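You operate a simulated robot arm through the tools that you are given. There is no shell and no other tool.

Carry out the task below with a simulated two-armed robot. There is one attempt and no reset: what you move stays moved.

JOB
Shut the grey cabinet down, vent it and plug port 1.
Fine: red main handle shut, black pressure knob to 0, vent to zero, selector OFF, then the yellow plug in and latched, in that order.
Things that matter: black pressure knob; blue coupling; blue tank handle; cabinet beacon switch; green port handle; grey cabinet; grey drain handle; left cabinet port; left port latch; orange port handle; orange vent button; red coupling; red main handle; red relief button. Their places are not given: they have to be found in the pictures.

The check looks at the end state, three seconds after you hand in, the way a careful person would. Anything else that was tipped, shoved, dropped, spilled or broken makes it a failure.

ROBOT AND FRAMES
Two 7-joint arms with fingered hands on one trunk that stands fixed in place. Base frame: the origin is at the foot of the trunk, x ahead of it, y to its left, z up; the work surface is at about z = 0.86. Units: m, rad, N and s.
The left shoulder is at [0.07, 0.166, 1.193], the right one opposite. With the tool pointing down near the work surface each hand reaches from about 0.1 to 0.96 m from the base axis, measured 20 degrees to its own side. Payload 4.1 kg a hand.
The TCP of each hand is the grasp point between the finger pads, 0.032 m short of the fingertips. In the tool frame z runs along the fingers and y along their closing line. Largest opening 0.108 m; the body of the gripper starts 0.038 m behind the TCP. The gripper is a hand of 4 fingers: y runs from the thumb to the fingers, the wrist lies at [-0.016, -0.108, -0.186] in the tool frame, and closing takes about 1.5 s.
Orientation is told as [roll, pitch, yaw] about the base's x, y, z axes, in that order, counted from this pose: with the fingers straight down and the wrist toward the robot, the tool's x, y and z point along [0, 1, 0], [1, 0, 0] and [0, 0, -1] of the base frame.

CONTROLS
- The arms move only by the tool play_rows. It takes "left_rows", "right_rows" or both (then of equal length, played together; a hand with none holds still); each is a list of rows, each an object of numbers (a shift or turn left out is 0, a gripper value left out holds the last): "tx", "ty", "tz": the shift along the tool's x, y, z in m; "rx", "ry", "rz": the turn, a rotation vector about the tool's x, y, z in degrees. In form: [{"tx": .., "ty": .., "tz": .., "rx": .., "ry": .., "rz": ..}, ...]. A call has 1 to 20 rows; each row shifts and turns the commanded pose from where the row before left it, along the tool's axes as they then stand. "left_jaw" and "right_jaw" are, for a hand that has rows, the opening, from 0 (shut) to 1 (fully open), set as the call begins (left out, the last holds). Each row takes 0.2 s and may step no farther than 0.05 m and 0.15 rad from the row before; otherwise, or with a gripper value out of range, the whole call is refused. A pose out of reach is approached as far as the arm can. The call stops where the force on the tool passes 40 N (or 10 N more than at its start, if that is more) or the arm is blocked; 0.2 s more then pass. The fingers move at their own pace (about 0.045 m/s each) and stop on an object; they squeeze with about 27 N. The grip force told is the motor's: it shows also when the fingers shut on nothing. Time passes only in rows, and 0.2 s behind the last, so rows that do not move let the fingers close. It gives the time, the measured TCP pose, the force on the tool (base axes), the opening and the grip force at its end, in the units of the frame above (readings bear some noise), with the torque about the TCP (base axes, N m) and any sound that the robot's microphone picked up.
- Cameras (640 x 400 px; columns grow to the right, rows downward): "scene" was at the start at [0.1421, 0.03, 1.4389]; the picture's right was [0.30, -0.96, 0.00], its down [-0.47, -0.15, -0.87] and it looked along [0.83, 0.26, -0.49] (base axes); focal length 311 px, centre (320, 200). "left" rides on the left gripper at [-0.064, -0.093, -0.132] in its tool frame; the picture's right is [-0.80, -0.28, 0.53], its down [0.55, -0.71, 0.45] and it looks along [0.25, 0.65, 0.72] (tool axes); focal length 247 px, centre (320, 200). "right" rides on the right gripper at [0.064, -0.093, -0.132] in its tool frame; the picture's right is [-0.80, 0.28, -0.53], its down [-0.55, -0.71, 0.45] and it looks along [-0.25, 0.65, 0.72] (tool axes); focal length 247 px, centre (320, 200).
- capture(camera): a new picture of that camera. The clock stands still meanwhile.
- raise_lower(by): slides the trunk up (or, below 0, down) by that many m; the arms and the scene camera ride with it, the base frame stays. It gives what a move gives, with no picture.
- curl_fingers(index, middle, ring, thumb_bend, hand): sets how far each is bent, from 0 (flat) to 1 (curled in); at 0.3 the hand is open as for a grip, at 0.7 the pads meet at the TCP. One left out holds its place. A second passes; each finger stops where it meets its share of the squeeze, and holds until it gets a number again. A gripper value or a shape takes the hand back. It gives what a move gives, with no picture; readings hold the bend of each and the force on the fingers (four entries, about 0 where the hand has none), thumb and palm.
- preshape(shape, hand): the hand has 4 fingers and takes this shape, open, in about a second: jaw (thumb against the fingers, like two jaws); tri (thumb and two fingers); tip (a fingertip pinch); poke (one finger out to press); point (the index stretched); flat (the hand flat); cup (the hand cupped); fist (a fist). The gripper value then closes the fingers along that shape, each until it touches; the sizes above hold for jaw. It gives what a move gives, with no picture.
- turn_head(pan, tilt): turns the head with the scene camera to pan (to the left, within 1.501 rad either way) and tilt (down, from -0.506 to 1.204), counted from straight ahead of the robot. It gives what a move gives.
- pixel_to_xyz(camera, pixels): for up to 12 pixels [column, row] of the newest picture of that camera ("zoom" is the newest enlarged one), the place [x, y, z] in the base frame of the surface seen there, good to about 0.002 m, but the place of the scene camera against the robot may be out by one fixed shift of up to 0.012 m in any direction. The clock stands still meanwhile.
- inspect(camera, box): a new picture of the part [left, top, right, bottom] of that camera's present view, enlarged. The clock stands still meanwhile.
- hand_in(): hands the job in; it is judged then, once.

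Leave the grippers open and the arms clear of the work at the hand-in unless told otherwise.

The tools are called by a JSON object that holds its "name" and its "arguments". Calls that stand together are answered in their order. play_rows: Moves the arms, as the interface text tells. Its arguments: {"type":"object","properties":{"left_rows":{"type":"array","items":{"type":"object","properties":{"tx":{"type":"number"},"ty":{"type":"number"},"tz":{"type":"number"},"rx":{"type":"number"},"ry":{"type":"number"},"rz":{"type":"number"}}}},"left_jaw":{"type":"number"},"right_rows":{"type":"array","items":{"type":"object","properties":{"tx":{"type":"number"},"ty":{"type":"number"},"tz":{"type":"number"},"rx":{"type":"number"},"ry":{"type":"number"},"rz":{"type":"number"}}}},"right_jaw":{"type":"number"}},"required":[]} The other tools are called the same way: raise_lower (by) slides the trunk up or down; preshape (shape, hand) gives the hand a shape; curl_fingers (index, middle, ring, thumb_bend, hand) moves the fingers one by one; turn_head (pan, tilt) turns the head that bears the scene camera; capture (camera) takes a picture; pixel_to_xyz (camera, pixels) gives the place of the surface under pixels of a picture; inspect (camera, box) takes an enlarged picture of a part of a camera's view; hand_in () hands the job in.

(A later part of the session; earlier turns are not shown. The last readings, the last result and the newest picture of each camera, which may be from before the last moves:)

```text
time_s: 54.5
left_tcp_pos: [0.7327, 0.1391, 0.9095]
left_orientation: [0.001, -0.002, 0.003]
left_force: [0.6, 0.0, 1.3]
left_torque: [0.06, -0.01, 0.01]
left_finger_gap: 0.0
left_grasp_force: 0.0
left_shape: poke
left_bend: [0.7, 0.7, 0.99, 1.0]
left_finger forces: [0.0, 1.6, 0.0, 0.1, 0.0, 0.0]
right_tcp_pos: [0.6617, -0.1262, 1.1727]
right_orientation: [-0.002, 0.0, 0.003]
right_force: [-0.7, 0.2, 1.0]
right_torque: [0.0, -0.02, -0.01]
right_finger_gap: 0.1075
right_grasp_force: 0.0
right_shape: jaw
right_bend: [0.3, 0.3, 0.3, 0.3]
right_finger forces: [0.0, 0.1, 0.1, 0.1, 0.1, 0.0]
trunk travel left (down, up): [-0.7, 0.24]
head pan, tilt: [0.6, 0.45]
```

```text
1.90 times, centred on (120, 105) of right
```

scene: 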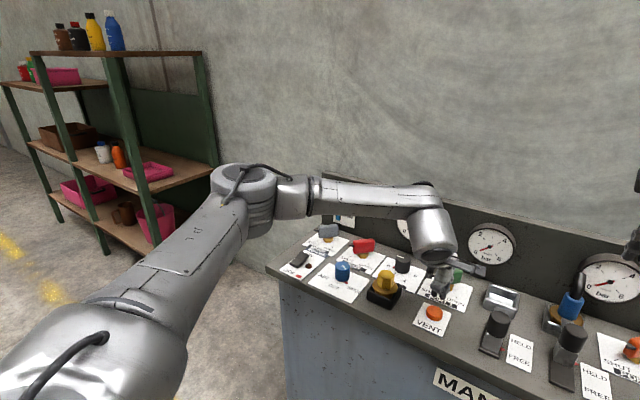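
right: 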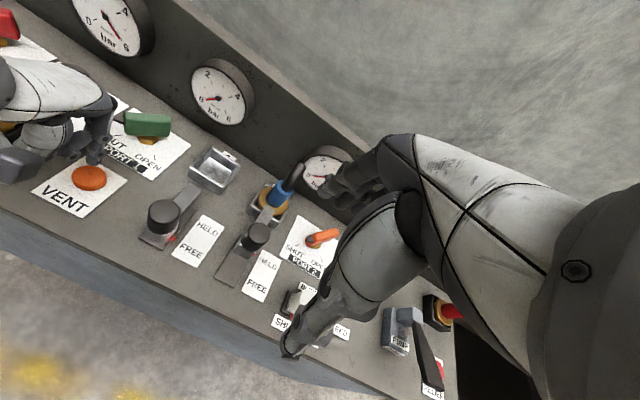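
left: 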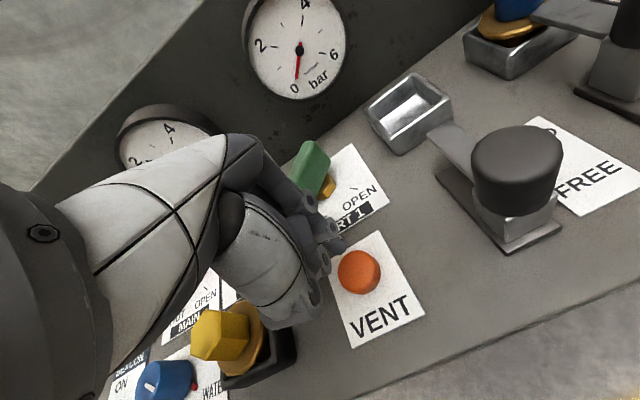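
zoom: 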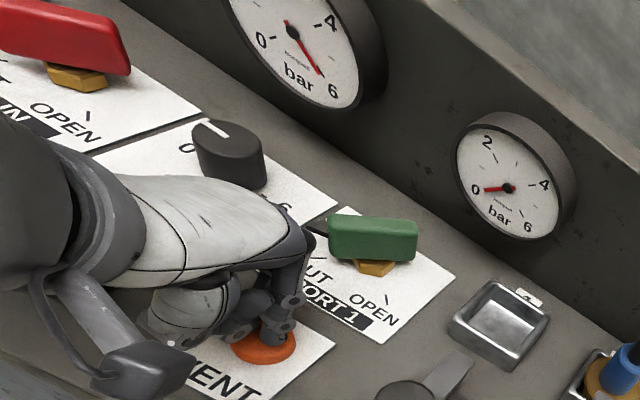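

The finger just touches the button at 1.3 N. I keep pressing a few millimetres more.

{"name": "play_rows", "arguments": {"left_rows": [{"tz": 0.003}, {"tz": 0.003}, {"tz": 0.003}, {}]}}

{"name": "inspect", "arguments": {"camera": "right", "box": [40, 0, 200, 210]}}

```text
time_s: 55.5
left_tcp_pos: [0.7318, 0.1393, 0.9023]
left_orientation: [-0.001, -0.006, 0.002]
left_force: [5.8, 0.7, 17.1]
left_torque: [0.24, -0.12, -0.08]
left_finger_gap: 0.0
left_grasp_force: 0.1
left_shape: poke
left_bend: [0.7, 0.7, 0.99, 1.0]
left_finger forces: [0.0, 17.3, 0.0, 0.1, 0.1, 0.0]
right_tcp_pos: [0.6607, -0.1268, 1.1735]
right_orientation: [-0.001, 0.001, 0.0]
right_force: [0.0, -0.2, 0.0]
right_torque: [0.01, -0.03, 0.01]
right_finger_gap: 0.1076
right_grasp_force: 0.1
right_shape: jaw
right_bend: [0.3, 0.3, 0.3, 0.3]
right_finger forces: [0.0, 0.1, 0.1, 0.0, 0.0, 0.1]
trunk travel left (down, up): [-0.7, 0.24]
head pan, tilt: [0.6, 0.45]
heard: click
```

```text
1.90 times, centred on (120, 105) of right
```

zoom: 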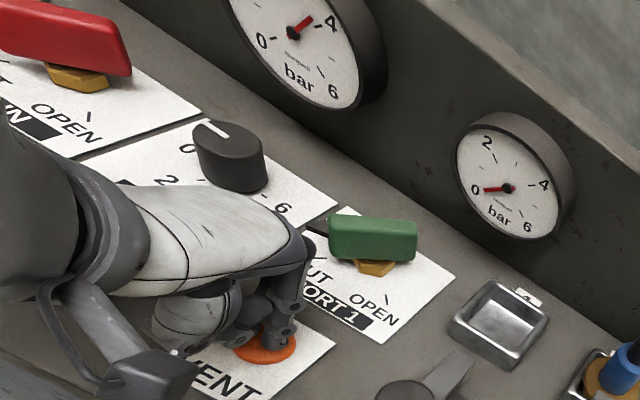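

A click was heard and gauge 1 is falling; it now reads about 4. I hold the button down.

{"name": "play_rows", "arguments": {"left_rows": [{}, {}, {}, {}, {}, {}, {}, {}, {}, {}, {}, {}, {}, {}, {}]}}

{"name": "inspect", "arguments": {"camera": "right", "box": [40, 0, 200, 210]}}

```text
time_s: 58.7
left_tcp_pos: [0.7316, 0.1388, 0.9009]
left_orientation: [0.001, -0.004, 0.003]
left_force: [8.5, 0.5, 23.5]
left_torque: [0.34, -0.23, -0.12]
left_finger_gap: 0.0001
left_grasp_force: 0.1
left_shape: poke
left_bend: [0.7, 0.7, 0.99, 1.0]
left_finger forces: [0.1, 23.7, 0.1, 0.1, 0.1, 0.0]
right_tcp_pos: [0.6592, -0.1263, 1.1729]
right_orientation: [-0.001, -0.002, 0.002]
right_force: [-0.4, -0.2, -0.2]
right_torque: [0.01, 0.02, -0.01]
right_finger_gap: 0.1075
right_grasp_force: 0.2
right_shape: jaw
right_bend: [0.3, 0.3, 0.3, 0.3]
right_finger forces: [0.0, 0.0, 0.0, 0.1, 0.1, 0.0]
trunk travel left (down, up): [-0.7, 0.24]
head pan, tilt: [0.6, 0.45]
```

```text
1.90 times, centred on (120, 105) of right
```

zoom: 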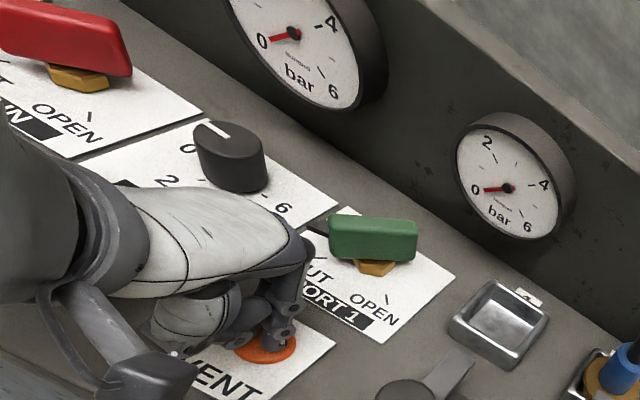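

Gauge 1 points to about 0. I hold two more seconds to be sure, then check again.

{"name": "play_rows", "arguments": {"left_rows": [{}, {}, {}, {}, {}, {}, {}, {}, {}, {}, {}, {}]}}

{"name": "inspect", "arguments": {"camera": "right", "box": [70, 0, 160, 60]}}

```text
time_s: 61.3
left_tcp_pos: [0.7312, 0.1381, 0.9015]
left_orientation: [0.001, -0.004, 0.002]
left_force: [7.5, -0.7, 23.6]
left_torque: [0.33, -0.23, -0.12]
left_finger_gap: 0.0001
left_grasp_force: 0.0
left_shape: poke
left_bend: [0.7, 0.7, 0.99, 1.0]
left_finger forces: [0.1, 23.7, 0.0, 0.1, 0.0, 0.1]
right_tcp_pos: [0.6596, -0.1285, 1.1727]
right_orientation: [-0.001, -0.001, 0.002]
right_force: [-0.2, 0.3, 0.5]
right_torque: [0.01, 0.01, 0.03]
right_finger_gap: 0.1075
right_grasp_force: 0.1
right_shape: jaw
right_bend: [0.3, 0.3, 0.3, 0.3]
right_finger forces: [0.0, 0.1, 0.0, 0.0, 0.0, 0.0]
trunk travel left (down, up): [-0.7, 0.24]
head pan, tilt: [0.6, 0.45]
```

```text
6.67 times, centred on (115, 30) of right
```

zoom: 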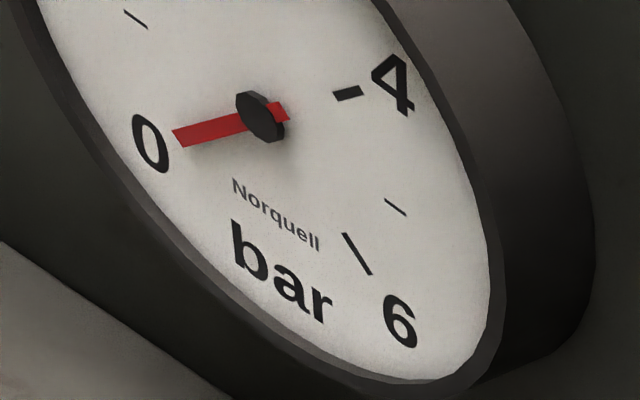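

Gauge 1 reads 0. I lift off the button and confirm the reading stays at 0.

{"name": "play_rows", "arguments": {"left_rows": [{"tz": -0.02}, {"tz": -0.04}, {"tz": -0.04}, {"tz": -0.02}, {}]}}

{"name": "inspect", "arguments": {"camera": "right", "box": [40, 0, 200, 210]}}

{"name": "preshape", "arguments": {"shape": "jaw", "hand": "left"}}

```text
time_s: 62.5
left_tcp_pos: [0.7314, 0.1395, 1.0183]
left_orientation: [0.0, -0.002, 0.002]
left_force: [0.3, -0.2, -0.5]
left_torque: [0.01, 0.01, 0.02]
left_finger_gap: 0.0
left_grasp_force: 0.0
left_shape: poke
left_bend: [0.7, 0.7, 0.99, 1.0]
left_finger forces: [0.0, 0.1, 0.0, 0.1, 0.1, 0.0]
right_tcp_pos: [0.6614, -0.1261, 1.1725]
right_orientation: [0.001, -0.001, 0.0]
right_force: [0.1, -0.2, 0.1]
right_torque: [-0.04, 0.02, -0.01]
right_finger_gap: 0.1076
right_grasp_force: 0.0
right_shape: jaw
right_bend: [0.3, 0.3, 0.3, 0.3]
right_finger forces: [0.0, 0.1, 0.1, 0.1, 0.1, 0.1]
trunk travel left (down, up): [-0.7, 0.24]
head pan, tilt: [0.6, 0.45]
```

```text
1.90 times, centred on (120, 105) of right
```

zoom: 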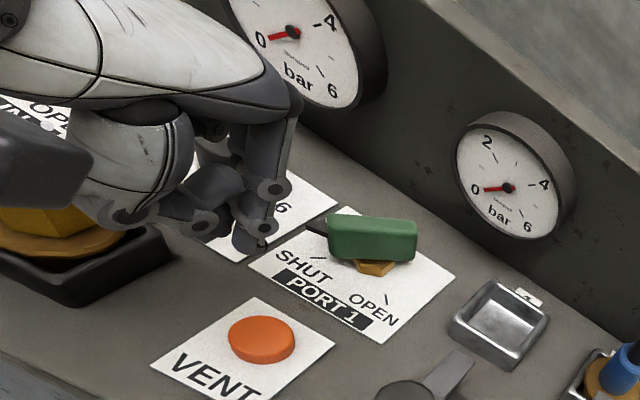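

```text
time_s: 63.4
left_tcp_pos: [0.7326, 0.1383, 1.0195]
left_orientation: [0.0, -0.002, 0.002]
left_force: [-0.1, -0.2, -0.3]
left_torque: [-0.01, -0.01, 0.0]
left_finger_gap: 0.1078
left_grasp_force: 0.1
left_shape: jaw
left_bend: [0.3, 0.3, 0.3, 0.3]
left_finger forces: [0.0, 0.1, 0.0, 0.0, 0.0, 0.1]
right_tcp_pos: [0.6615, -0.126, 1.1727]
right_orientation: [0.0, 0.0, 0.003]
right_force: [-0.3, 0.6, -0.2]
right_torque: [0.01, -0.02, 0.02]
right_finger_gap: 0.1073
right_grasp_force: 0.1
right_shape: jaw
right_bend: [0.3, 0.3, 0.3, 0.3]
right_finger forces: [0.0, 0.0, 0.0, 0.0, 0.1, 0.0]
trunk travel left (down, up): [-0.7, 0.24]
head pan, tilt: [0.6, 0.45]
```

The pressure stays at 0. Next is the blue selector: I move over (0.7235, 0.386) at z 1.02 and rotate the hand to about +60°, with the jaw at 0.6.

{"name": "play_rows", "arguments": {"left_rows": [{"tx": 0.0494, "ty": -0.0018}, {"tx": 0.0494, "ty": -0.0018}, {"tx": 0.0494, "ty": -0.0018}, {"tx": 0.0494, "ty": -0.0018}, {"tx": 0.0494, "ty": -0.0018}, {"rz": -7.5}, {"rz": -7.5}, {"rz": -7.5}, {"rz": -7.5}, {"rz": -7.5}, {"rz": -7.5}, {"rz": -7.5}, {"rz": -7.5}, {}, {}], "left_jaw": 0.6}}

{"name": "capture", "arguments": {"camera": "left"}}

{"name": "capture", "arguments": {"camera": "scene"}}

```text
time_s: 66.6
left_tcp_pos: [0.7243, 0.3865, 1.0198]
left_orientation: [0.001, -0.001, 1.05]
left_force: [1.1, -0.1, -0.6]
left_torque: [0.0, -0.01, 0.01]
left_finger_gap: 0.0651
left_grasp_force: 0.0
left_shape: jaw
left_bend: [0.28, 0.41, 0.38, 0.66]
left_finger forces: [0.0, 0.0, 0.0, 0.0, 0.0, 0.0]
right_tcp_pos: [0.6616, -0.1262, 1.1722]
right_orientation: [-0.001, 0.0, 0.001]
right_force: [0.2, -0.5, -0.7]
right_torque: [-0.01, 0.0, -0.02]
right_finger_gap: 0.1075
right_grasp_force: 0.1
right_shape: jaw
right_bend: [0.3, 0.3, 0.3, 0.3]
right_finger forces: [0.0, 0.1, 0.0, 0.0, 0.1, 0.1]
trunk travel left (down, up): [-0.7, 0.24]
head pan, tilt: [0.6, 0.45]
```

```text
taken
```

left: 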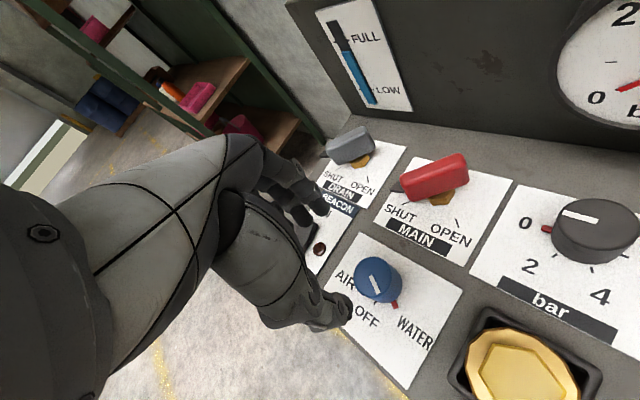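

```text
taken
```

scene: 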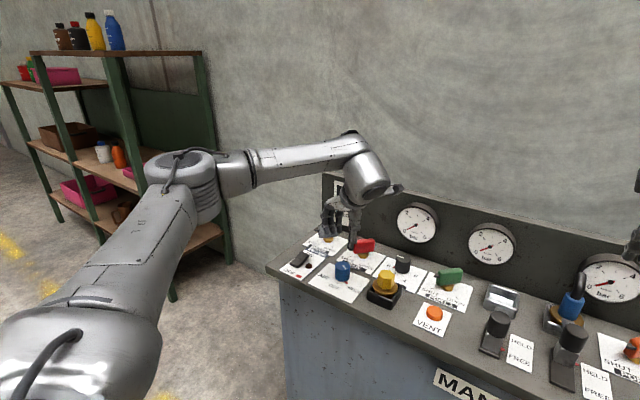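

The hand is above the selector at yaw 60°. The beacon switch sits to its left, so I check how close it and the DRAIN handle are before I lower the hand.

{"name": "pixel_to_xyz", "arguments": {"camera": "left", "pixels": [[319, 249], [338, 205], [347, 239], [376, 265], [395, 300], [311, 225], [355, 150], [356, 280], [400, 275]]}}

{"name": "inspect", "arguments": {"camera": "scene", "box": [270, 200, 390, 310]}}

{"name": "pixel_to_xyz", "arguments": {"camera": "zoom", "pixels": [[160, 210], [190, 190], [140, 240], [175, 245], [200, 225]]}}

```text
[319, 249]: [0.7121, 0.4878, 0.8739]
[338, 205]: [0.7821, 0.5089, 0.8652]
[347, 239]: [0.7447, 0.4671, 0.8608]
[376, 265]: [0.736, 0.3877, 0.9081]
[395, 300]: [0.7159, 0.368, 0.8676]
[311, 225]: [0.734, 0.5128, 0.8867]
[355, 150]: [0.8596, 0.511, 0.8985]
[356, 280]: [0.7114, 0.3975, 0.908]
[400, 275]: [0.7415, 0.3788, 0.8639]
```

```text
3.64 times, centred on (330, 255) of scene
```

zoom: 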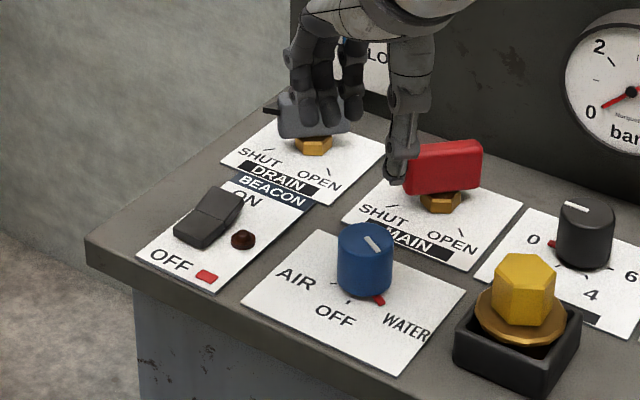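

```text
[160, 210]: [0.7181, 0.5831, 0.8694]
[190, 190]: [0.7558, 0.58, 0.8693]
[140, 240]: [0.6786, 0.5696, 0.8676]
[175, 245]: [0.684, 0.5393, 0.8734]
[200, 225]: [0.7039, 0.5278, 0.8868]
```

The beacon parts lie at y ≥ 0.488, well clear of the fingers (at most y ≈0.43). I descend to z ≈0.908, close on the selector, and check.

{"name": "play_rows", "arguments": {"left_rows": [{"tz": 0.03}, {"tz": 0.03}, {"tz": 0.03}, {"tz": 0.021}, {}]}}

{"name": "play_rows", "arguments": {"left_rows": [{}, {}, {}, {}, {}, {}, {}, {}], "left_jaw": 0.0}}

{"name": "capture", "arguments": {"camera": "left"}}

```text
time_s: 67.8
left_tcp_pos: [0.7239, 0.3855, 0.9084]
left_orientation: [-0.003, -0.002, 1.049]
left_force: [-0.7, -0.2, -0.9]
left_torque: [-0.01, -0.02, -0.02]
left_finger_gap: 0.065
left_grasp_force: 0.1
left_shape: jaw
left_bend: [0.28, 0.41, 0.38, 0.66]
left_finger forces: [0.0, 0.0, 0.0, 0.0, 0.0, 0.0]
right_tcp_pos: [0.6617, -0.1257, 1.1716]
right_orientation: [0.0, 0.0, 0.002]
right_force: [-0.2, -0.2, 0.3]
right_torque: [-0.02, 0.0, 0.01]
right_finger_gap: 0.1075
right_grasp_force: 0.1
right_shape: jaw
right_bend: [0.3, 0.3, 0.3, 0.3]
right_finger forces: [0.0, 0.0, 0.0, 0.0, 0.0, 0.0]
trunk travel left (down, up): [-0.7, 0.24]
head pan, tilt: [0.6, 0.45]
```

```text
time_s: 69.6
left_tcp_pos: [0.7212, 0.3848, 0.908]
left_orientation: [0.0, -0.002, 1.05]
left_force: [-4.1, -1.6, -3.1]
left_torque: [0.01, 0.11, -0.08]
left_finger_gap: 0.0343
left_grasp_force: 27.2
left_shape: jaw
left_bend: [0.74, 0.52, 0.55, 0.74]
left_finger forces: [13.4, 7.3, 0.0, 0.0, 24.3, 0.0]
right_tcp_pos: [0.6621, -0.1251, 1.1721]
right_orientation: [-0.001, 0.0, 0.0]
right_force: [0.1, 0.2, -0.3]
right_torque: [0.0, -0.02, 0.01]
right_finger_gap: 0.1075
right_grasp_force: 0.1
right_shape: jaw
right_bend: [0.3, 0.3, 0.3, 0.3]
right_finger forces: [0.0, 0.1, 0.0, 0.1, 0.1, 0.0]
trunk travel left (down, up): [-0.7, 0.24]
head pan, tilt: [0.6, 0.45]
```

```text
taken
```

left: 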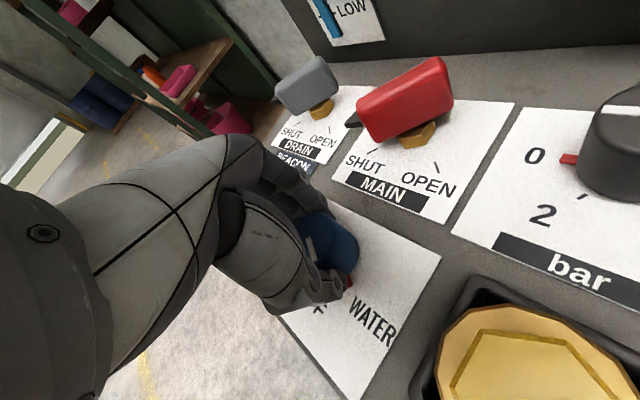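

The selector is gripped. I rotate 60° clockwise to OFF.

{"name": "play_rows", "arguments": {"left_rows": [{"rz": 7.5}, {"rz": 7.5}, {"rz": 7.5}, {"rz": 7.5}, {"rz": 7.5}, {"rz": 7.5}, {"rz": 7.5}, {"rz": 7.5}, {}, {}]}}

{"name": "inspect", "arguments": {"camera": "scene", "box": [290, 220, 400, 310]}}

{"name": "capture", "arguments": {"camera": "left"}}

```text
time_s: 71.8
left_tcp_pos: [0.7227, 0.3889, 0.9094]
left_orientation: [0.0, -0.001, 0.002]
left_force: [-8.6, 3.2, -7.5]
left_torque: [0.08, 0.23, -0.04]
left_finger_gap: 0.0338
left_grasp_force: 26.7
left_shape: jaw
left_bend: [0.74, 0.52, 0.55, 0.74]
left_finger forces: [12.9, 6.8, 0.1, 0.0, 27.7, 0.0]
right_tcp_pos: [0.6609, -0.1257, 1.1724]
right_orientation: [-0.002, 0.0, 0.001]
right_force: [0.1, 0.5, -0.7]
right_torque: [-0.02, 0.01, 0.0]
right_finger_gap: 0.1076
right_grasp_force: 0.1
right_shape: jaw
right_bend: [0.3, 0.3, 0.3, 0.3]
right_finger forces: [0.1, 0.0, 0.0, 0.0, 0.0, 0.0]
trunk travel left (down, up): [-0.7, 0.24]
head pan, tilt: [0.6, 0.45]
```

```text
4.44 times, centred on (345, 265) of scene
```

zoom: 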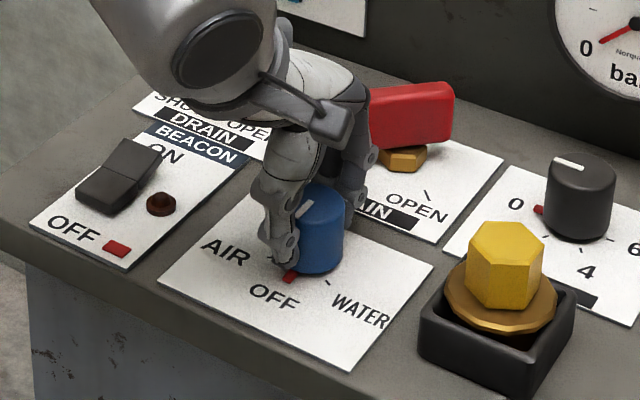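

```text
taken
```

left: 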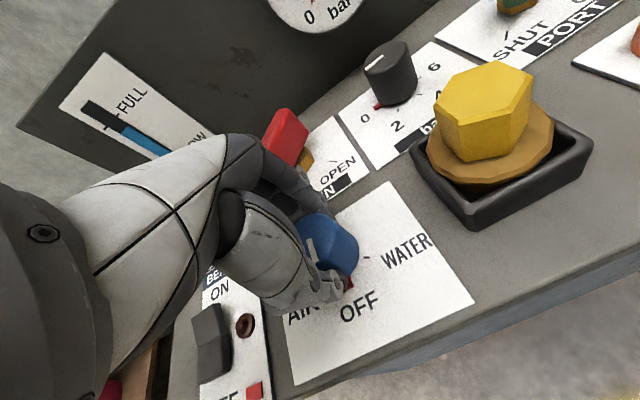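

The pointer has moved to the OFF position. I release, lift, move back and inspect.

{"name": "play_rows", "arguments": {"left_rows": [{}, {}, {}, {}, {}, {"tz": -0.03}, {"tz": -0.04}, {"tz": -0.04}, {"ty": -0.05}, {"ty": -0.05}, {"ty": -0.04}, {}], "left_jaw": 0.6}}

{"name": "inspect", "arguments": {"camera": "scene", "box": [290, 220, 400, 310]}}

{"name": "capture", "arguments": {"camera": "left"}}

```text
time_s: 74.4
left_tcp_pos: [0.5809, 0.3853, 1.0148]
left_orientation: [0.001, -0.002, 0.002]
left_force: [0.0, 0.4, -0.3]
left_torque: [-0.01, -0.01, 0.0]
left_finger_gap: 0.0644
left_grasp_force: 0.1
left_shape: jaw
left_bend: [0.28, 0.41, 0.38, 0.67]
left_finger forces: [0.0, 0.0, 0.0, 0.0, 0.0, 0.1]
right_tcp_pos: [0.6633, -0.1252, 1.1725]
right_orientation: [0.001, 0.002, 0.003]
right_force: [0.4, 0.4, -0.4]
right_torque: [-0.03, 0.01, 0.01]
right_finger_gap: 0.1075
right_grasp_force: 0.1
right_shape: jaw
right_bend: [0.3, 0.3, 0.3, 0.3]
right_finger forces: [0.1, 0.0, 0.0, 0.0, 0.0, 0.1]
trunk travel left (down, up): [-0.7, 0.24]
head pan, tilt: [0.6, 0.45]
```

```text
4.44 times, centred on (345, 265) of scene
```

zoom: 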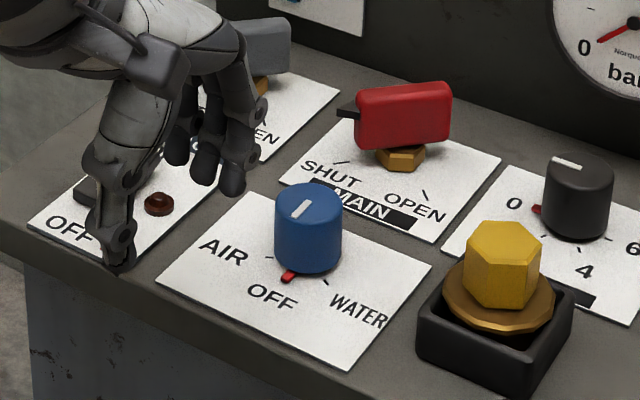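

```text
taken
```

left: 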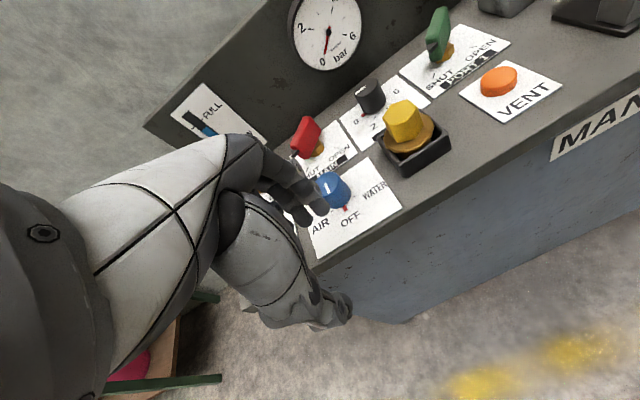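

The selector looks to be at OFF. I zoom through the left camera to check the pointer angle exactly.

{"name": "inspect", "arguments": {"camera": "left", "box": [300, 155, 400, 255]}}

{"name": "pixel_to_xyz", "arguments": {"camera": "zoom", "pixels": [[283, 205], [285, 215], [245, 100], [250, 140], [200, 130], [330, 185], [280, 200]]}}

```text
4.00 times, centred on (350, 205) of left
```

zoom: 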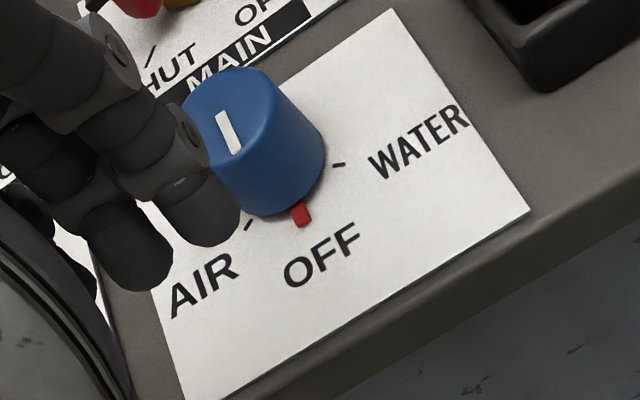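

```text
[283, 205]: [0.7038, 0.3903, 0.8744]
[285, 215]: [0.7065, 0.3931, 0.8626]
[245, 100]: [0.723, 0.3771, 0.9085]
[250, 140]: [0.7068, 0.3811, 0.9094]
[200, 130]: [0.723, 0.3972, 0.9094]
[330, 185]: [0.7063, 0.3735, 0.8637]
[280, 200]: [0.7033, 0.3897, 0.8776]
```

I query the red pointer at (302,218) and the white line's ends.

{"name": "pixel_to_xyz", "arguments": {"camera": "zoom", "pixels": [[303, 220], [298, 208], [301, 214], [222, 114], [234, 150], [248, 224], [338, 164]]}}

```text
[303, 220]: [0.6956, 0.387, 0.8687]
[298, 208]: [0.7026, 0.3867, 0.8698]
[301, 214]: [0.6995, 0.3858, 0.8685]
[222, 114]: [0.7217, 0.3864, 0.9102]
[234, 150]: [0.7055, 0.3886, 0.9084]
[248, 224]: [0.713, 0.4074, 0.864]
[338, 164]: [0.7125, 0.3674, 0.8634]
```

The pointer is at OFF, within about 2°. Next comes the yellow plug. I move the left hand so that its camera looks closely at the plug.

{"name": "play_rows", "arguments": {"left_rows": [{"tx": -0.045, "ty": -0.01}, {"tx": -0.045, "ty": -0.01}, {"tx": -0.045, "ty": 0.0}, {"ty": 0.03}, {}]}}

{"name": "capture", "arguments": {"camera": "left"}}

{"name": "inspect", "arguments": {"camera": "left", "box": [290, 150, 430, 290]}}

```text
time_s: 75.6
left_tcp_pos: [0.5927, 0.2514, 1.0172]
left_orientation: [0.001, -0.003, 0.002]
left_force: [-0.2, 0.5, -0.6]
left_torque: [-0.01, 0.01, -0.03]
left_finger_gap: 0.0645
left_grasp_force: 0.0
left_shape: jaw
left_bend: [0.28, 0.41, 0.38, 0.67]
left_finger forces: [0.1, 0.0, 0.0, 0.0, 0.0, 0.1]
right_tcp_pos: [0.6608, -0.1256, 1.1729]
right_orientation: [0.0, -0.001, 0.002]
right_force: [-0.4, 0.3, 0.5]
right_torque: [-0.02, 0.0, 0.02]
right_finger_gap: 0.1076
right_grasp_force: 0.0
right_shape: jaw
right_bend: [0.3, 0.3, 0.3, 0.3]
right_finger forces: [0.0, 0.0, 0.0, 0.0, 0.0, 0.1]
trunk travel left (down, up): [-0.7, 0.24]
head pan, tilt: [0.6, 0.45]
```

```text
taken
```

left: 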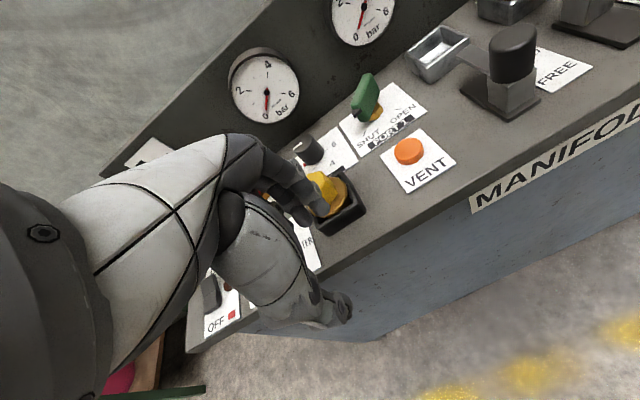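

```text
2.86 times, centred on (360, 220) of left
```

zoom: 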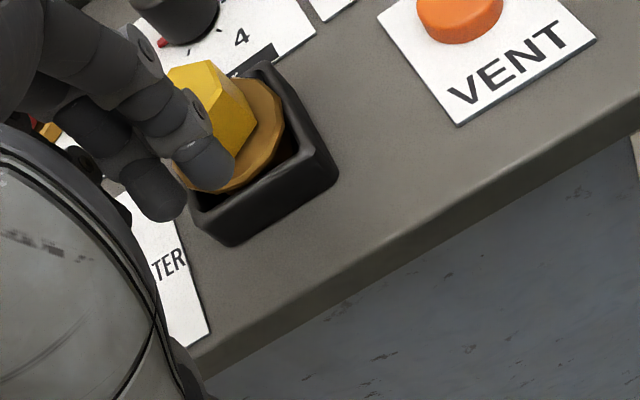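

The fingers hide the plug from here. I move the hand left and back a little so that both cameras see the plug freely.

{"name": "play_rows", "arguments": {"left_rows": [{"tx": 0.045, "ty": -0.01}, {"tx": 0.03, "ty": -0.01}, {}]}}

{"name": "inspect", "arguments": {"camera": "left", "box": [340, 100, 450, 220]}}

{"name": "inspect", "arguments": {"camera": "scene", "box": [360, 260, 410, 315]}}

```text
time_s: 76.4
left_tcp_pos: [0.5744, 0.3255, 1.0178]
left_orientation: [0.001, 0.0, 0.0]
left_force: [-0.2, 0.1, -0.5]
left_torque: [0.01, 0.01, -0.02]
left_finger_gap: 0.0645
left_grasp_force: 0.1
left_shape: jaw
left_bend: [0.28, 0.41, 0.38, 0.67]
left_finger forces: [0.0, 0.0, 0.1, 0.1, 0.0, 0.0]
right_tcp_pos: [0.6622, -0.1265, 1.1723]
right_orientation: [0.0, 0.003, 0.003]
right_force: [0.3, 0.4, -0.1]
right_torque: [-0.01, 0.04, -0.01]
right_finger_gap: 0.1075
right_grasp_force: 0.1
right_shape: jaw
right_bend: [0.3, 0.3, 0.3, 0.3]
right_finger forces: [0.0, 0.0, 0.0, 0.0, 0.1, 0.1]
trunk travel left (down, up): [-0.7, 0.24]
head pan, tilt: [0.6, 0.45]
```

```text
3.33 times, centred on (395, 160) of left
```

zoom: 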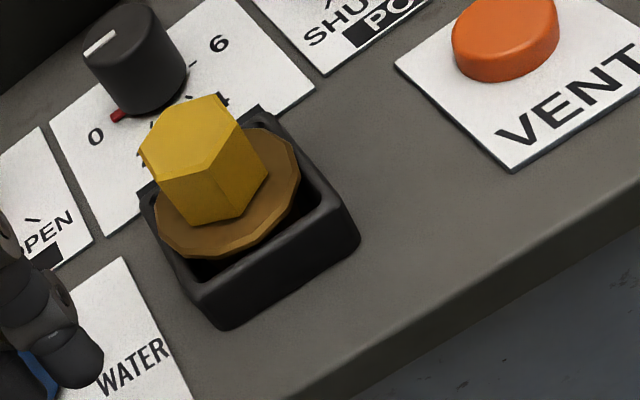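

```text
7.27 times, centred on (385, 288) of scene
```

zoom: 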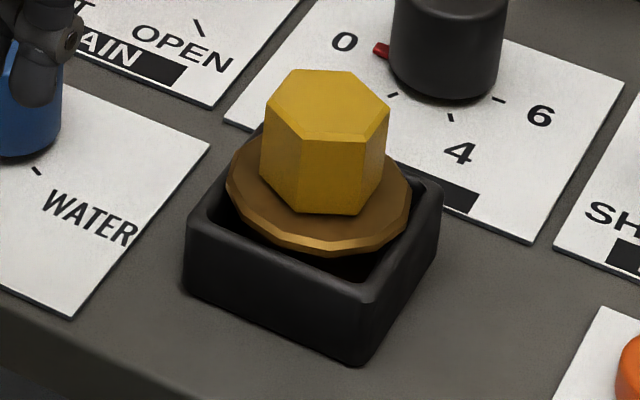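

I take measurements on the plug with the left zoom, which is the accurate camera.

{"name": "inspect", "arguments": {"camera": "left", "box": [340, 100, 450, 220]}}

{"name": "pixel_to_xyz", "arguments": {"camera": "zoom", "pixels": [[145, 152], [180, 105], [218, 97], [232, 130], [203, 170], [160, 180], [190, 140], [195, 248], [290, 180], [220, 320], [355, 235], [262, 112]]}}

{"name": "pixel_to_xyz", "arguments": {"camera": "zoom", "pixels": [[285, 155], [165, 235], [245, 240], [230, 215], [265, 180], [190, 290], [330, 215], [150, 190], [250, 195], [205, 200], [300, 265], [215, 262]]}}

```text
3.33 times, centred on (395, 160) of left
```

zoom: 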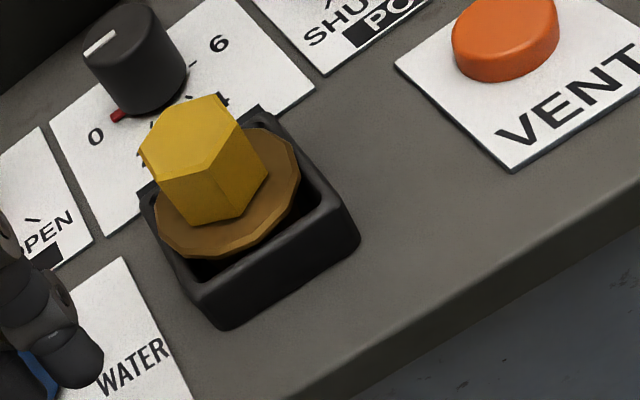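

```text
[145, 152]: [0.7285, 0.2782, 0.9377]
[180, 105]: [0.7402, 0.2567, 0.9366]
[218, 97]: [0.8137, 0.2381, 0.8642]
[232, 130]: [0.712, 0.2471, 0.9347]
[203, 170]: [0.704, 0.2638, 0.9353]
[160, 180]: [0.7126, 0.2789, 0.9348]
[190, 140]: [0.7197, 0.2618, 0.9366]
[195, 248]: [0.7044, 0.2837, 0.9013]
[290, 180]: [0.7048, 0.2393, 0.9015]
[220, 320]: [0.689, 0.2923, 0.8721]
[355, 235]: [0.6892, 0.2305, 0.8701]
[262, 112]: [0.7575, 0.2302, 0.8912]
```

```text
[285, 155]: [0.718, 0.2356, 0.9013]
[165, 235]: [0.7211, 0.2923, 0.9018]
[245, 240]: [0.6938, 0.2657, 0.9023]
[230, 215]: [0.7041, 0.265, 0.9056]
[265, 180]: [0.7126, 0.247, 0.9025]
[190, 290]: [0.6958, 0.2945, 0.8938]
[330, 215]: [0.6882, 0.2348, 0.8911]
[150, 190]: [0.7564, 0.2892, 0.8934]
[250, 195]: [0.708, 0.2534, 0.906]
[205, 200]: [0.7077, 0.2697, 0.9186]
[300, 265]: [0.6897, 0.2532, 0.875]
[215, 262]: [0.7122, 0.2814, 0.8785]
```

The hex has flats at 30°/90°/150°, is about 0.032 across, is centred near (0.722, 0.262), and its top is at 0.936. Now I study port 1 and its latch, with port 2 (held) as an example. I turn the head that way.

{"name": "turn_head", "arguments": {"pan": 0.0, "tilt": 0.6}}

{"name": "capture", "arguments": {"camera": "scene"}}

```text
time_s: 77.4
left_tcp_pos: [0.574, 0.3255, 1.0174]
left_orientation: [-0.001, -0.001, 0.001]
left_force: [0.2, 0.9, 0.0]
left_torque: [0.0, 0.03, -0.03]
left_finger_gap: 0.0644
left_grasp_force: 0.1
left_shape: jaw
left_bend: [0.28, 0.41, 0.38, 0.67]
left_finger forces: [0.0, 0.0, 0.1, 0.0, 0.1, 0.1]
right_tcp_pos: [0.661, -0.1261, 1.1727]
right_orientation: [0.001, 0.0, 0.001]
right_force: [-0.1, 0.3, 0.1]
right_torque: [-0.01, 0.02, 0.0]
right_finger_gap: 0.1076
right_grasp_force: 0.1
right_shape: jaw
right_bend: [0.3, 0.3, 0.3, 0.3]
right_finger forces: [0.1, 0.1, 0.1, 0.1, 0.1, 0.0]
trunk travel left (down, up): [-0.7, 0.24]
head pan, tilt: [0.0, 0.6]
```

```text
taken
```

scene: 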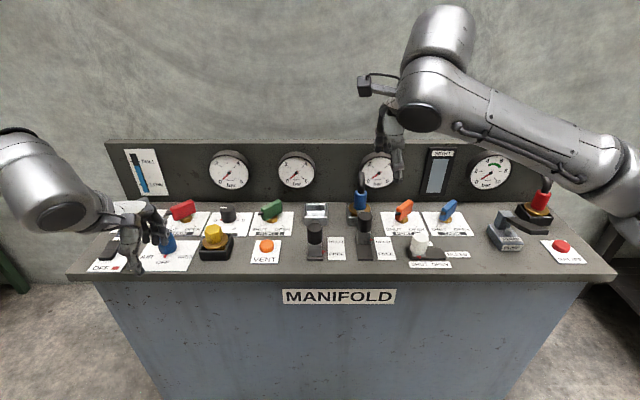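

{"name": "inspect", "arguments": {"camera": "scene", "box": [295, 180, 400, 265]}}

{"name": "inspect", "arguments": {"camera": "right", "box": [130, 130, 310, 290]}}

```text
4.71 times, centred on (348, 222) of scene
```

zoom: 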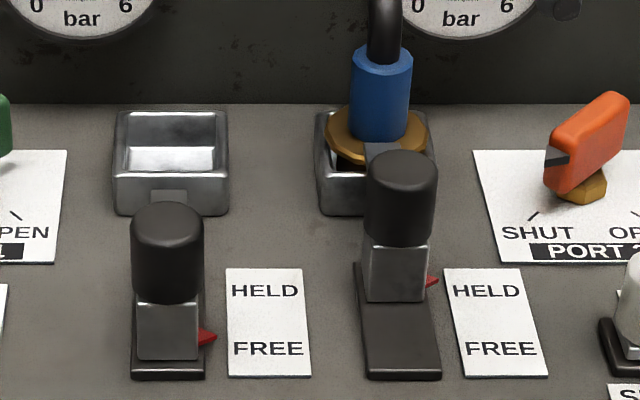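

```text
2.50 times, centred on (220, 210) of right
```

zoom: 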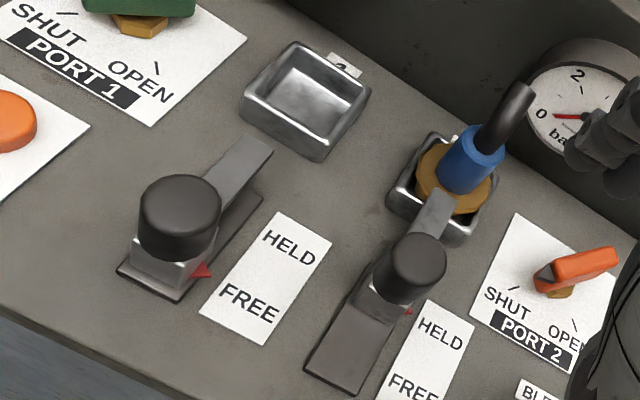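

I measure port 1 (rim corners, pocket floor) and the latch parts in the right-camera zoom.

{"name": "pixel_to_xyz", "arguments": {"camera": "zoom", "pixels": [[245, 95], [295, 45], [367, 92], [318, 140], [305, 95], [258, 95], [297, 55], [355, 92], [315, 125], [290, 110], [330, 90], [300, 75]]}}

{"name": "pixel_to_xyz", "arguments": {"camera": "zoom", "pixels": [[180, 200], [262, 145], [240, 165], [205, 270], [122, 270], [180, 300], [410, 255], [440, 200], [430, 215], [408, 310], [455, 190], [465, 165]]}}

```text
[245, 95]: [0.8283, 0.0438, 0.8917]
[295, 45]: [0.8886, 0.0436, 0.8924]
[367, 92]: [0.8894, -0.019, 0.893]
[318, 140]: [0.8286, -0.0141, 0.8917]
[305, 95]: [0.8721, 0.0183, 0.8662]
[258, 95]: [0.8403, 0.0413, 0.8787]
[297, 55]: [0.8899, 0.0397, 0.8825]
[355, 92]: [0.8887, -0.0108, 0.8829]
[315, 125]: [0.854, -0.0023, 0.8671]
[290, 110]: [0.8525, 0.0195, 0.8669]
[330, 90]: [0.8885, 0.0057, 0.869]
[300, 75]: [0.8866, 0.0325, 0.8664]
```

```text
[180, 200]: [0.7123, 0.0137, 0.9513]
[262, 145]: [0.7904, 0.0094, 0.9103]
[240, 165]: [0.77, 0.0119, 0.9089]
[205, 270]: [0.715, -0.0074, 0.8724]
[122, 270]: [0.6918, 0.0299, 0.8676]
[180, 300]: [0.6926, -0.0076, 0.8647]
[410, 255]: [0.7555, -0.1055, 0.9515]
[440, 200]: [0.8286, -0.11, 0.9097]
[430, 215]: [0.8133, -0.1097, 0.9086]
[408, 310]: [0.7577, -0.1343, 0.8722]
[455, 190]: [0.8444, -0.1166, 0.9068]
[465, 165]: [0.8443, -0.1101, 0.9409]
```

Port 1 is centred near (0.860, 0.0125), with its rim at z 0.892 and its floor at 0.8665. That matches the geometry of the holder the plug sits in now. I first retract the right arm out of the way, then bring the left hand above the plug at yaw +30° so the jaws meet the hex flats.

{"name": "play_rows", "arguments": {"right_rows": [{"tx": -0.03, "ty": -0.035, "tz": -0.005}, {"tx": -0.03, "ty": -0.035, "tz": -0.005}, {"tx": -0.03, "ty": -0.035, "tz": -0.005}, {"tx": -0.03, "ty": -0.035, "tz": -0.005}, {}]}}

{"name": "play_rows", "arguments": {"left_rows": [{"tx": -0.0158, "ty": 0.0371, "tz": -0.003}, {"tx": -0.0158, "ty": 0.0371, "tz": -0.003}, {"tx": -0.0158, "ty": 0.0371, "tz": -0.003}, {"tx": -0.0158, "ty": 0.0371, "tz": -0.003}, {"rz": -7.5}, {"rz": -7.5}, {"rz": -7.5}, {"rz": -7.5}, {}, {}]}}

{"name": "capture", "arguments": {"camera": "left"}}

{"name": "capture", "arguments": {"camera": "scene"}}

```text
time_s: 78.6
left_tcp_pos: [0.5744, 0.3269, 1.0176]
left_orientation: [0.001, 0.0, 0.001]
left_force: [0.5, -0.3, -0.1]
left_torque: [-0.01, 0.01, -0.05]
left_finger_gap: 0.0647
left_grasp_force: 0.1
left_shape: jaw
left_bend: [0.28, 0.41, 0.38, 0.67]
left_finger forces: [0.0, 0.0, 0.0, 0.0, 0.0, 0.0]
right_tcp_pos: [0.5226, -0.2461, 1.1914]
right_orientation: [-0.001, 0.001, 0.002]
right_force: [0.8, 0.2, -0.3]
right_torque: [-0.01, 0.07, -0.02]
right_finger_gap: 0.108
right_grasp_force: 0.1
right_shape: jaw
right_bend: [0.3, 0.3, 0.3, 0.3]
right_finger forces: [0.0, 0.1, 0.0, 0.1, 0.0, 0.0]
trunk travel left (down, up): [-0.7, 0.24]
head pan, tilt: [0.0, 0.6]
```

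```text
time_s: 80.8
left_tcp_pos: [0.7225, 0.2631, 1.0308]
left_orientation: [0.001, -0.002, 0.525]
left_force: [-0.8, -0.3, 0.1]
left_torque: [0.01, 0.04, 0.0]
left_finger_gap: 0.0648
left_grasp_force: 0.1
left_shape: jaw
left_bend: [0.28, 0.41, 0.38, 0.67]
left_finger forces: [0.1, 0.1, 0.0, 0.0, 0.0, 0.0]
right_tcp_pos: [0.5207, -0.2485, 1.1916]
right_orientation: [0.0, -0.001, 0.001]
right_force: [0.4, 0.8, -0.6]
right_torque: [-0.03, 0.02, 0.0]
right_finger_gap: 0.1077
right_grasp_force: 0.1
right_shape: jaw
right_bend: [0.3, 0.3, 0.3, 0.3]
right_finger forces: [0.0, 0.0, 0.0, 0.1, 0.1, 0.0]
trunk travel left (down, up): [-0.7, 0.24]
head pan, tilt: [0.0, 0.6]
```

```text
taken
```

left: 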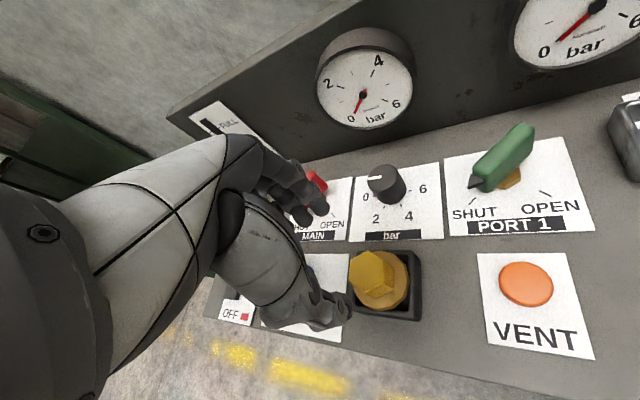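

```text
taken
```

scene: 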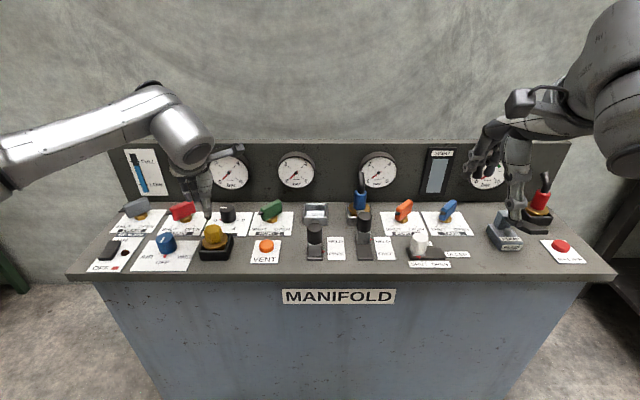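

I zoom in on the plug from here to refine its centre before descending.

{"name": "inspect", "arguments": {"camera": "left", "box": [335, 235, 435, 330]}}

{"name": "pixel_to_xyz", "arguments": {"camera": "zoom", "pixels": [[95, 105], [130, 78], [215, 95], [270, 120], [285, 195], [265, 255], [330, 190], [240, 310], [265, 90], [180, 170], [260, 230], [375, 100]]}}

```text
4.21 times, centred on (385, 282) of left
```

zoom: 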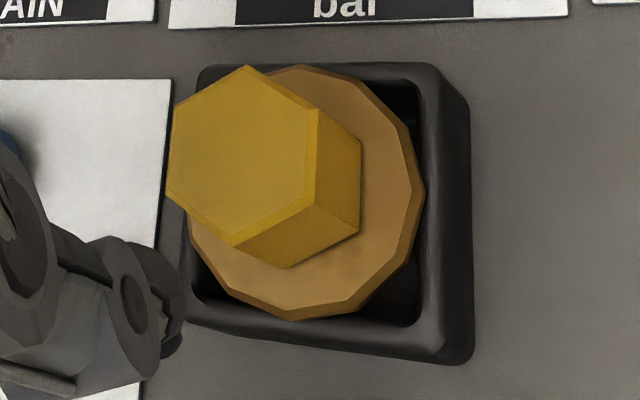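

```text
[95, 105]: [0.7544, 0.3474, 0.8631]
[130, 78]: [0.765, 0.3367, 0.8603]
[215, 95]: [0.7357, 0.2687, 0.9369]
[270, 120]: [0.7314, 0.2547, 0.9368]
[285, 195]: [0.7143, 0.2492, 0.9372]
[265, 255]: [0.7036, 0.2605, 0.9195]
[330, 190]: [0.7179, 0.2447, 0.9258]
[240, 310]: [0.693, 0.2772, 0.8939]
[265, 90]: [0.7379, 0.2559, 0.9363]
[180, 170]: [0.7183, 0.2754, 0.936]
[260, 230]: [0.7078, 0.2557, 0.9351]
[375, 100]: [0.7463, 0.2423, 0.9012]
```

I query the hex-top vertices and the flange rim.

{"name": "pixel_to_xyz", "arguments": {"camera": "zoom", "pixels": [[247, 70], [309, 110], [304, 203], [235, 236], [172, 190], [177, 108], [420, 190], [300, 314], [210, 280], [395, 120], [410, 240], [350, 78]]}}

```text
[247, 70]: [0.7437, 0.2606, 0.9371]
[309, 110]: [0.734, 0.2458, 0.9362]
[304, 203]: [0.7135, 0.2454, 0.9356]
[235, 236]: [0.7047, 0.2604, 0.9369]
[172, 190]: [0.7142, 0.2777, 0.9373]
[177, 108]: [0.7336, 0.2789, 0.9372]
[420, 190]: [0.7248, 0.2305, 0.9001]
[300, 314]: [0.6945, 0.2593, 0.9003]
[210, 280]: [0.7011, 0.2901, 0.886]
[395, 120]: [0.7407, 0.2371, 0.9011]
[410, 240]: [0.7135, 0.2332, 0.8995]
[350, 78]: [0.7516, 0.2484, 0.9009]
```

The plug's hex centre is (0.724, 0.2615), with vertices at 0°/60°/… . I shift by about 2 mm and descend to TCP z ≈0.943, so the fingertips stay just above the brass flange.

{"name": "play_rows", "arguments": {"left_rows": [{"tx": -0.002, "ty": 0.0005}, {"tz": 0.03}, {"tz": 0.03}, {"tz": 0.027}, {}]}}

{"name": "inspect", "arguments": {"camera": "scene", "box": [170, 180, 270, 275]}}

{"name": "capture", "arguments": {"camera": "left"}}

```text
time_s: 82.0
left_tcp_pos: [0.7233, 0.263, 0.9437]
left_orientation: [0.001, 0.0, 0.525]
left_force: [-0.4, -0.3, 0.2]
left_torque: [0.01, -0.02, -0.03]
left_finger_gap: 0.0649
left_grasp_force: 0.0
left_shape: jaw
left_bend: [0.28, 0.41, 0.38, 0.67]
left_finger forces: [0.0, 0.1, 0.0, 0.1, 0.0, 0.0]
right_tcp_pos: [0.521, -0.2471, 1.1922]
right_orientation: [0.001, 0.002, 0.002]
right_force: [-0.2, 0.1, -0.4]
right_torque: [0.04, 0.02, 0.03]
right_finger_gap: 0.1078
right_grasp_force: 0.1
right_shape: jaw
right_bend: [0.3, 0.3, 0.3, 0.3]
right_finger forces: [0.0, 0.0, 0.0, 0.0, 0.0, 0.1]
trunk travel left (down, up): [-0.7, 0.24]
head pan, tilt: [0.0, 0.6]
```

```text
4.21 times, centred on (220, 228) of scene
```

zoom: 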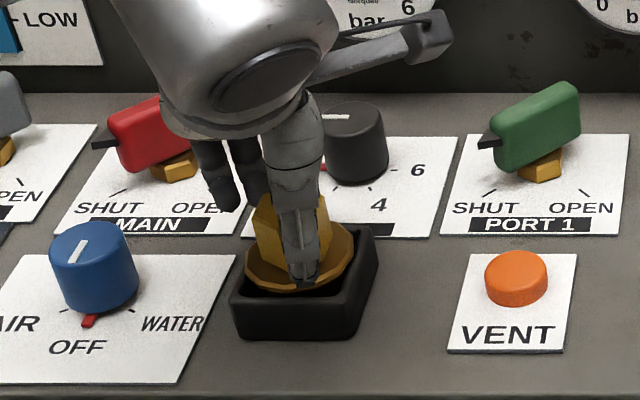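

```text
taken
```

left: 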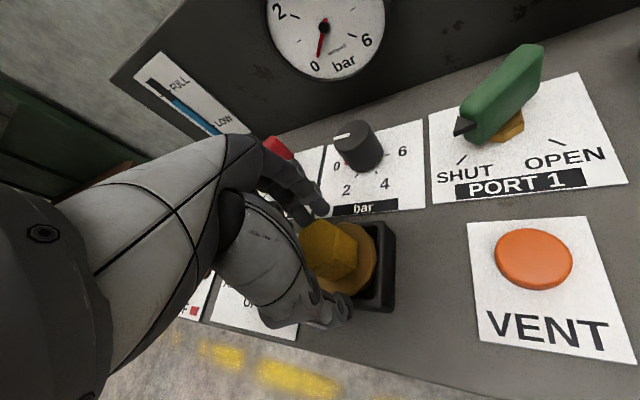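

The hand straddles the hex. I close the jaws on it.

{"name": "play_rows", "arguments": {"left_rows": [{}, {}, {}, {}, {}, {}, {}, {}, {}], "left_jaw": 0.0}}

{"name": "capture", "arguments": {"camera": "left"}}

{"name": "inspect", "arguments": {"camera": "scene", "box": [170, 180, 270, 275]}}

```text
time_s: 84.0
left_tcp_pos: [0.7235, 0.2622, 0.945]
left_orientation: [0.001, -0.003, 0.525]
left_force: [-1.8, 0.9, 0.4]
left_torque: [0.01, 0.02, -0.01]
left_finger_gap: 0.035
left_grasp_force: 26.8
left_shape: jaw
left_bend: [0.74, 0.52, 0.56, 0.74]
left_finger forces: [14.3, 7.8, 0.0, 0.0, 23.1, 0.0]
right_tcp_pos: [0.5207, -0.2473, 1.1909]
right_orientation: [0.0, -0.001, 0.002]
right_force: [-1.1, 0.6, -0.1]
right_torque: [-0.02, 0.0, -0.02]
right_finger_gap: 0.1076
right_grasp_force: 0.0
right_shape: jaw
right_bend: [0.3, 0.3, 0.3, 0.3]
right_finger forces: [0.0, 0.1, 0.1, 0.0, 0.0, 0.0]
trunk travel left (down, up): [-0.7, 0.24]
head pan, tilt: [0.0, 0.6]
```

```text
taken
```

left: 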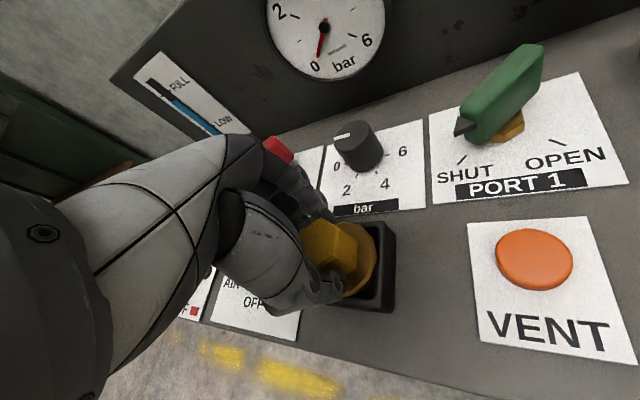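

```text
4.21 times, centred on (220, 228) of scene
```

zoom: 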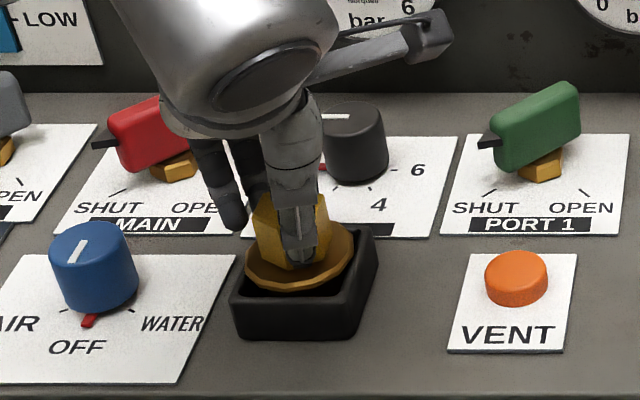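

The grip is firm at 27 N with a 0.035 gap. I lift the plug straight up by 0.12 m.

{"name": "play_rows", "arguments": {"left_rows": [{"tz": -0.01}, {"tz": -0.015}, {"tz": -0.02}, {"tz": -0.025}, {"tz": -0.025}, {"tz": -0.025}, {}]}}

{"name": "capture", "arguments": {"camera": "left"}}

{"name": "inspect", "arguments": {"camera": "scene", "box": [160, 120, 280, 275]}}

```text
time_s: 85.6
left_tcp_pos: [0.724, 0.2624, 1.0626]
left_orientation: [0.001, 0.001, 0.525]
left_force: [0.4, -0.9, -3.7]
left_torque: [0.02, -0.01, 0.01]
left_finger_gap: 0.035
left_grasp_force: 27.1
left_shape: jaw
left_bend: [0.74, 0.52, 0.56, 0.74]
left_finger forces: [14.8, 7.9, 0.1, 0.0, 23.1, 0.0]
right_tcp_pos: [0.5226, -0.2474, 1.1944]
right_orientation: [-0.001, 0.002, 0.002]
right_force: [0.4, -0.1, 0.3]
right_torque: [-0.02, 0.02, 0.01]
right_finger_gap: 0.1074
right_grasp_force: 0.2
right_shape: jaw
right_bend: [0.3, 0.3, 0.3, 0.3]
right_finger forces: [0.0, 0.0, 0.0, 0.0, 0.0, 0.0]
trunk travel left (down, up): [-0.7, 0.24]
head pan, tilt: [0.0, 0.6]
```

```text
taken
```

left: 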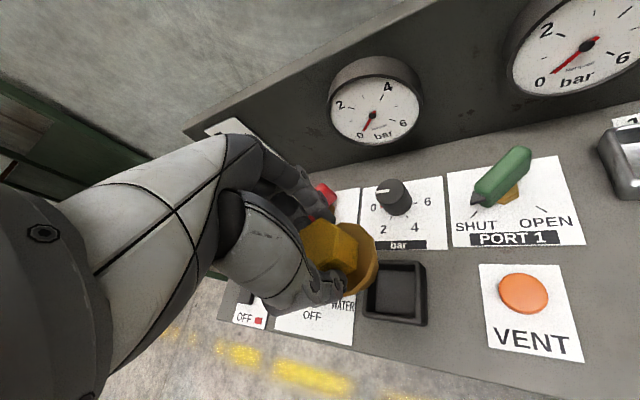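

```text
2.58 times, centred on (220, 198) of scene
```

zoom: 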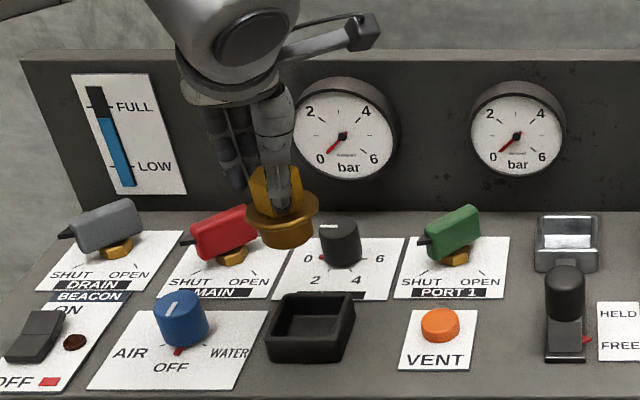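

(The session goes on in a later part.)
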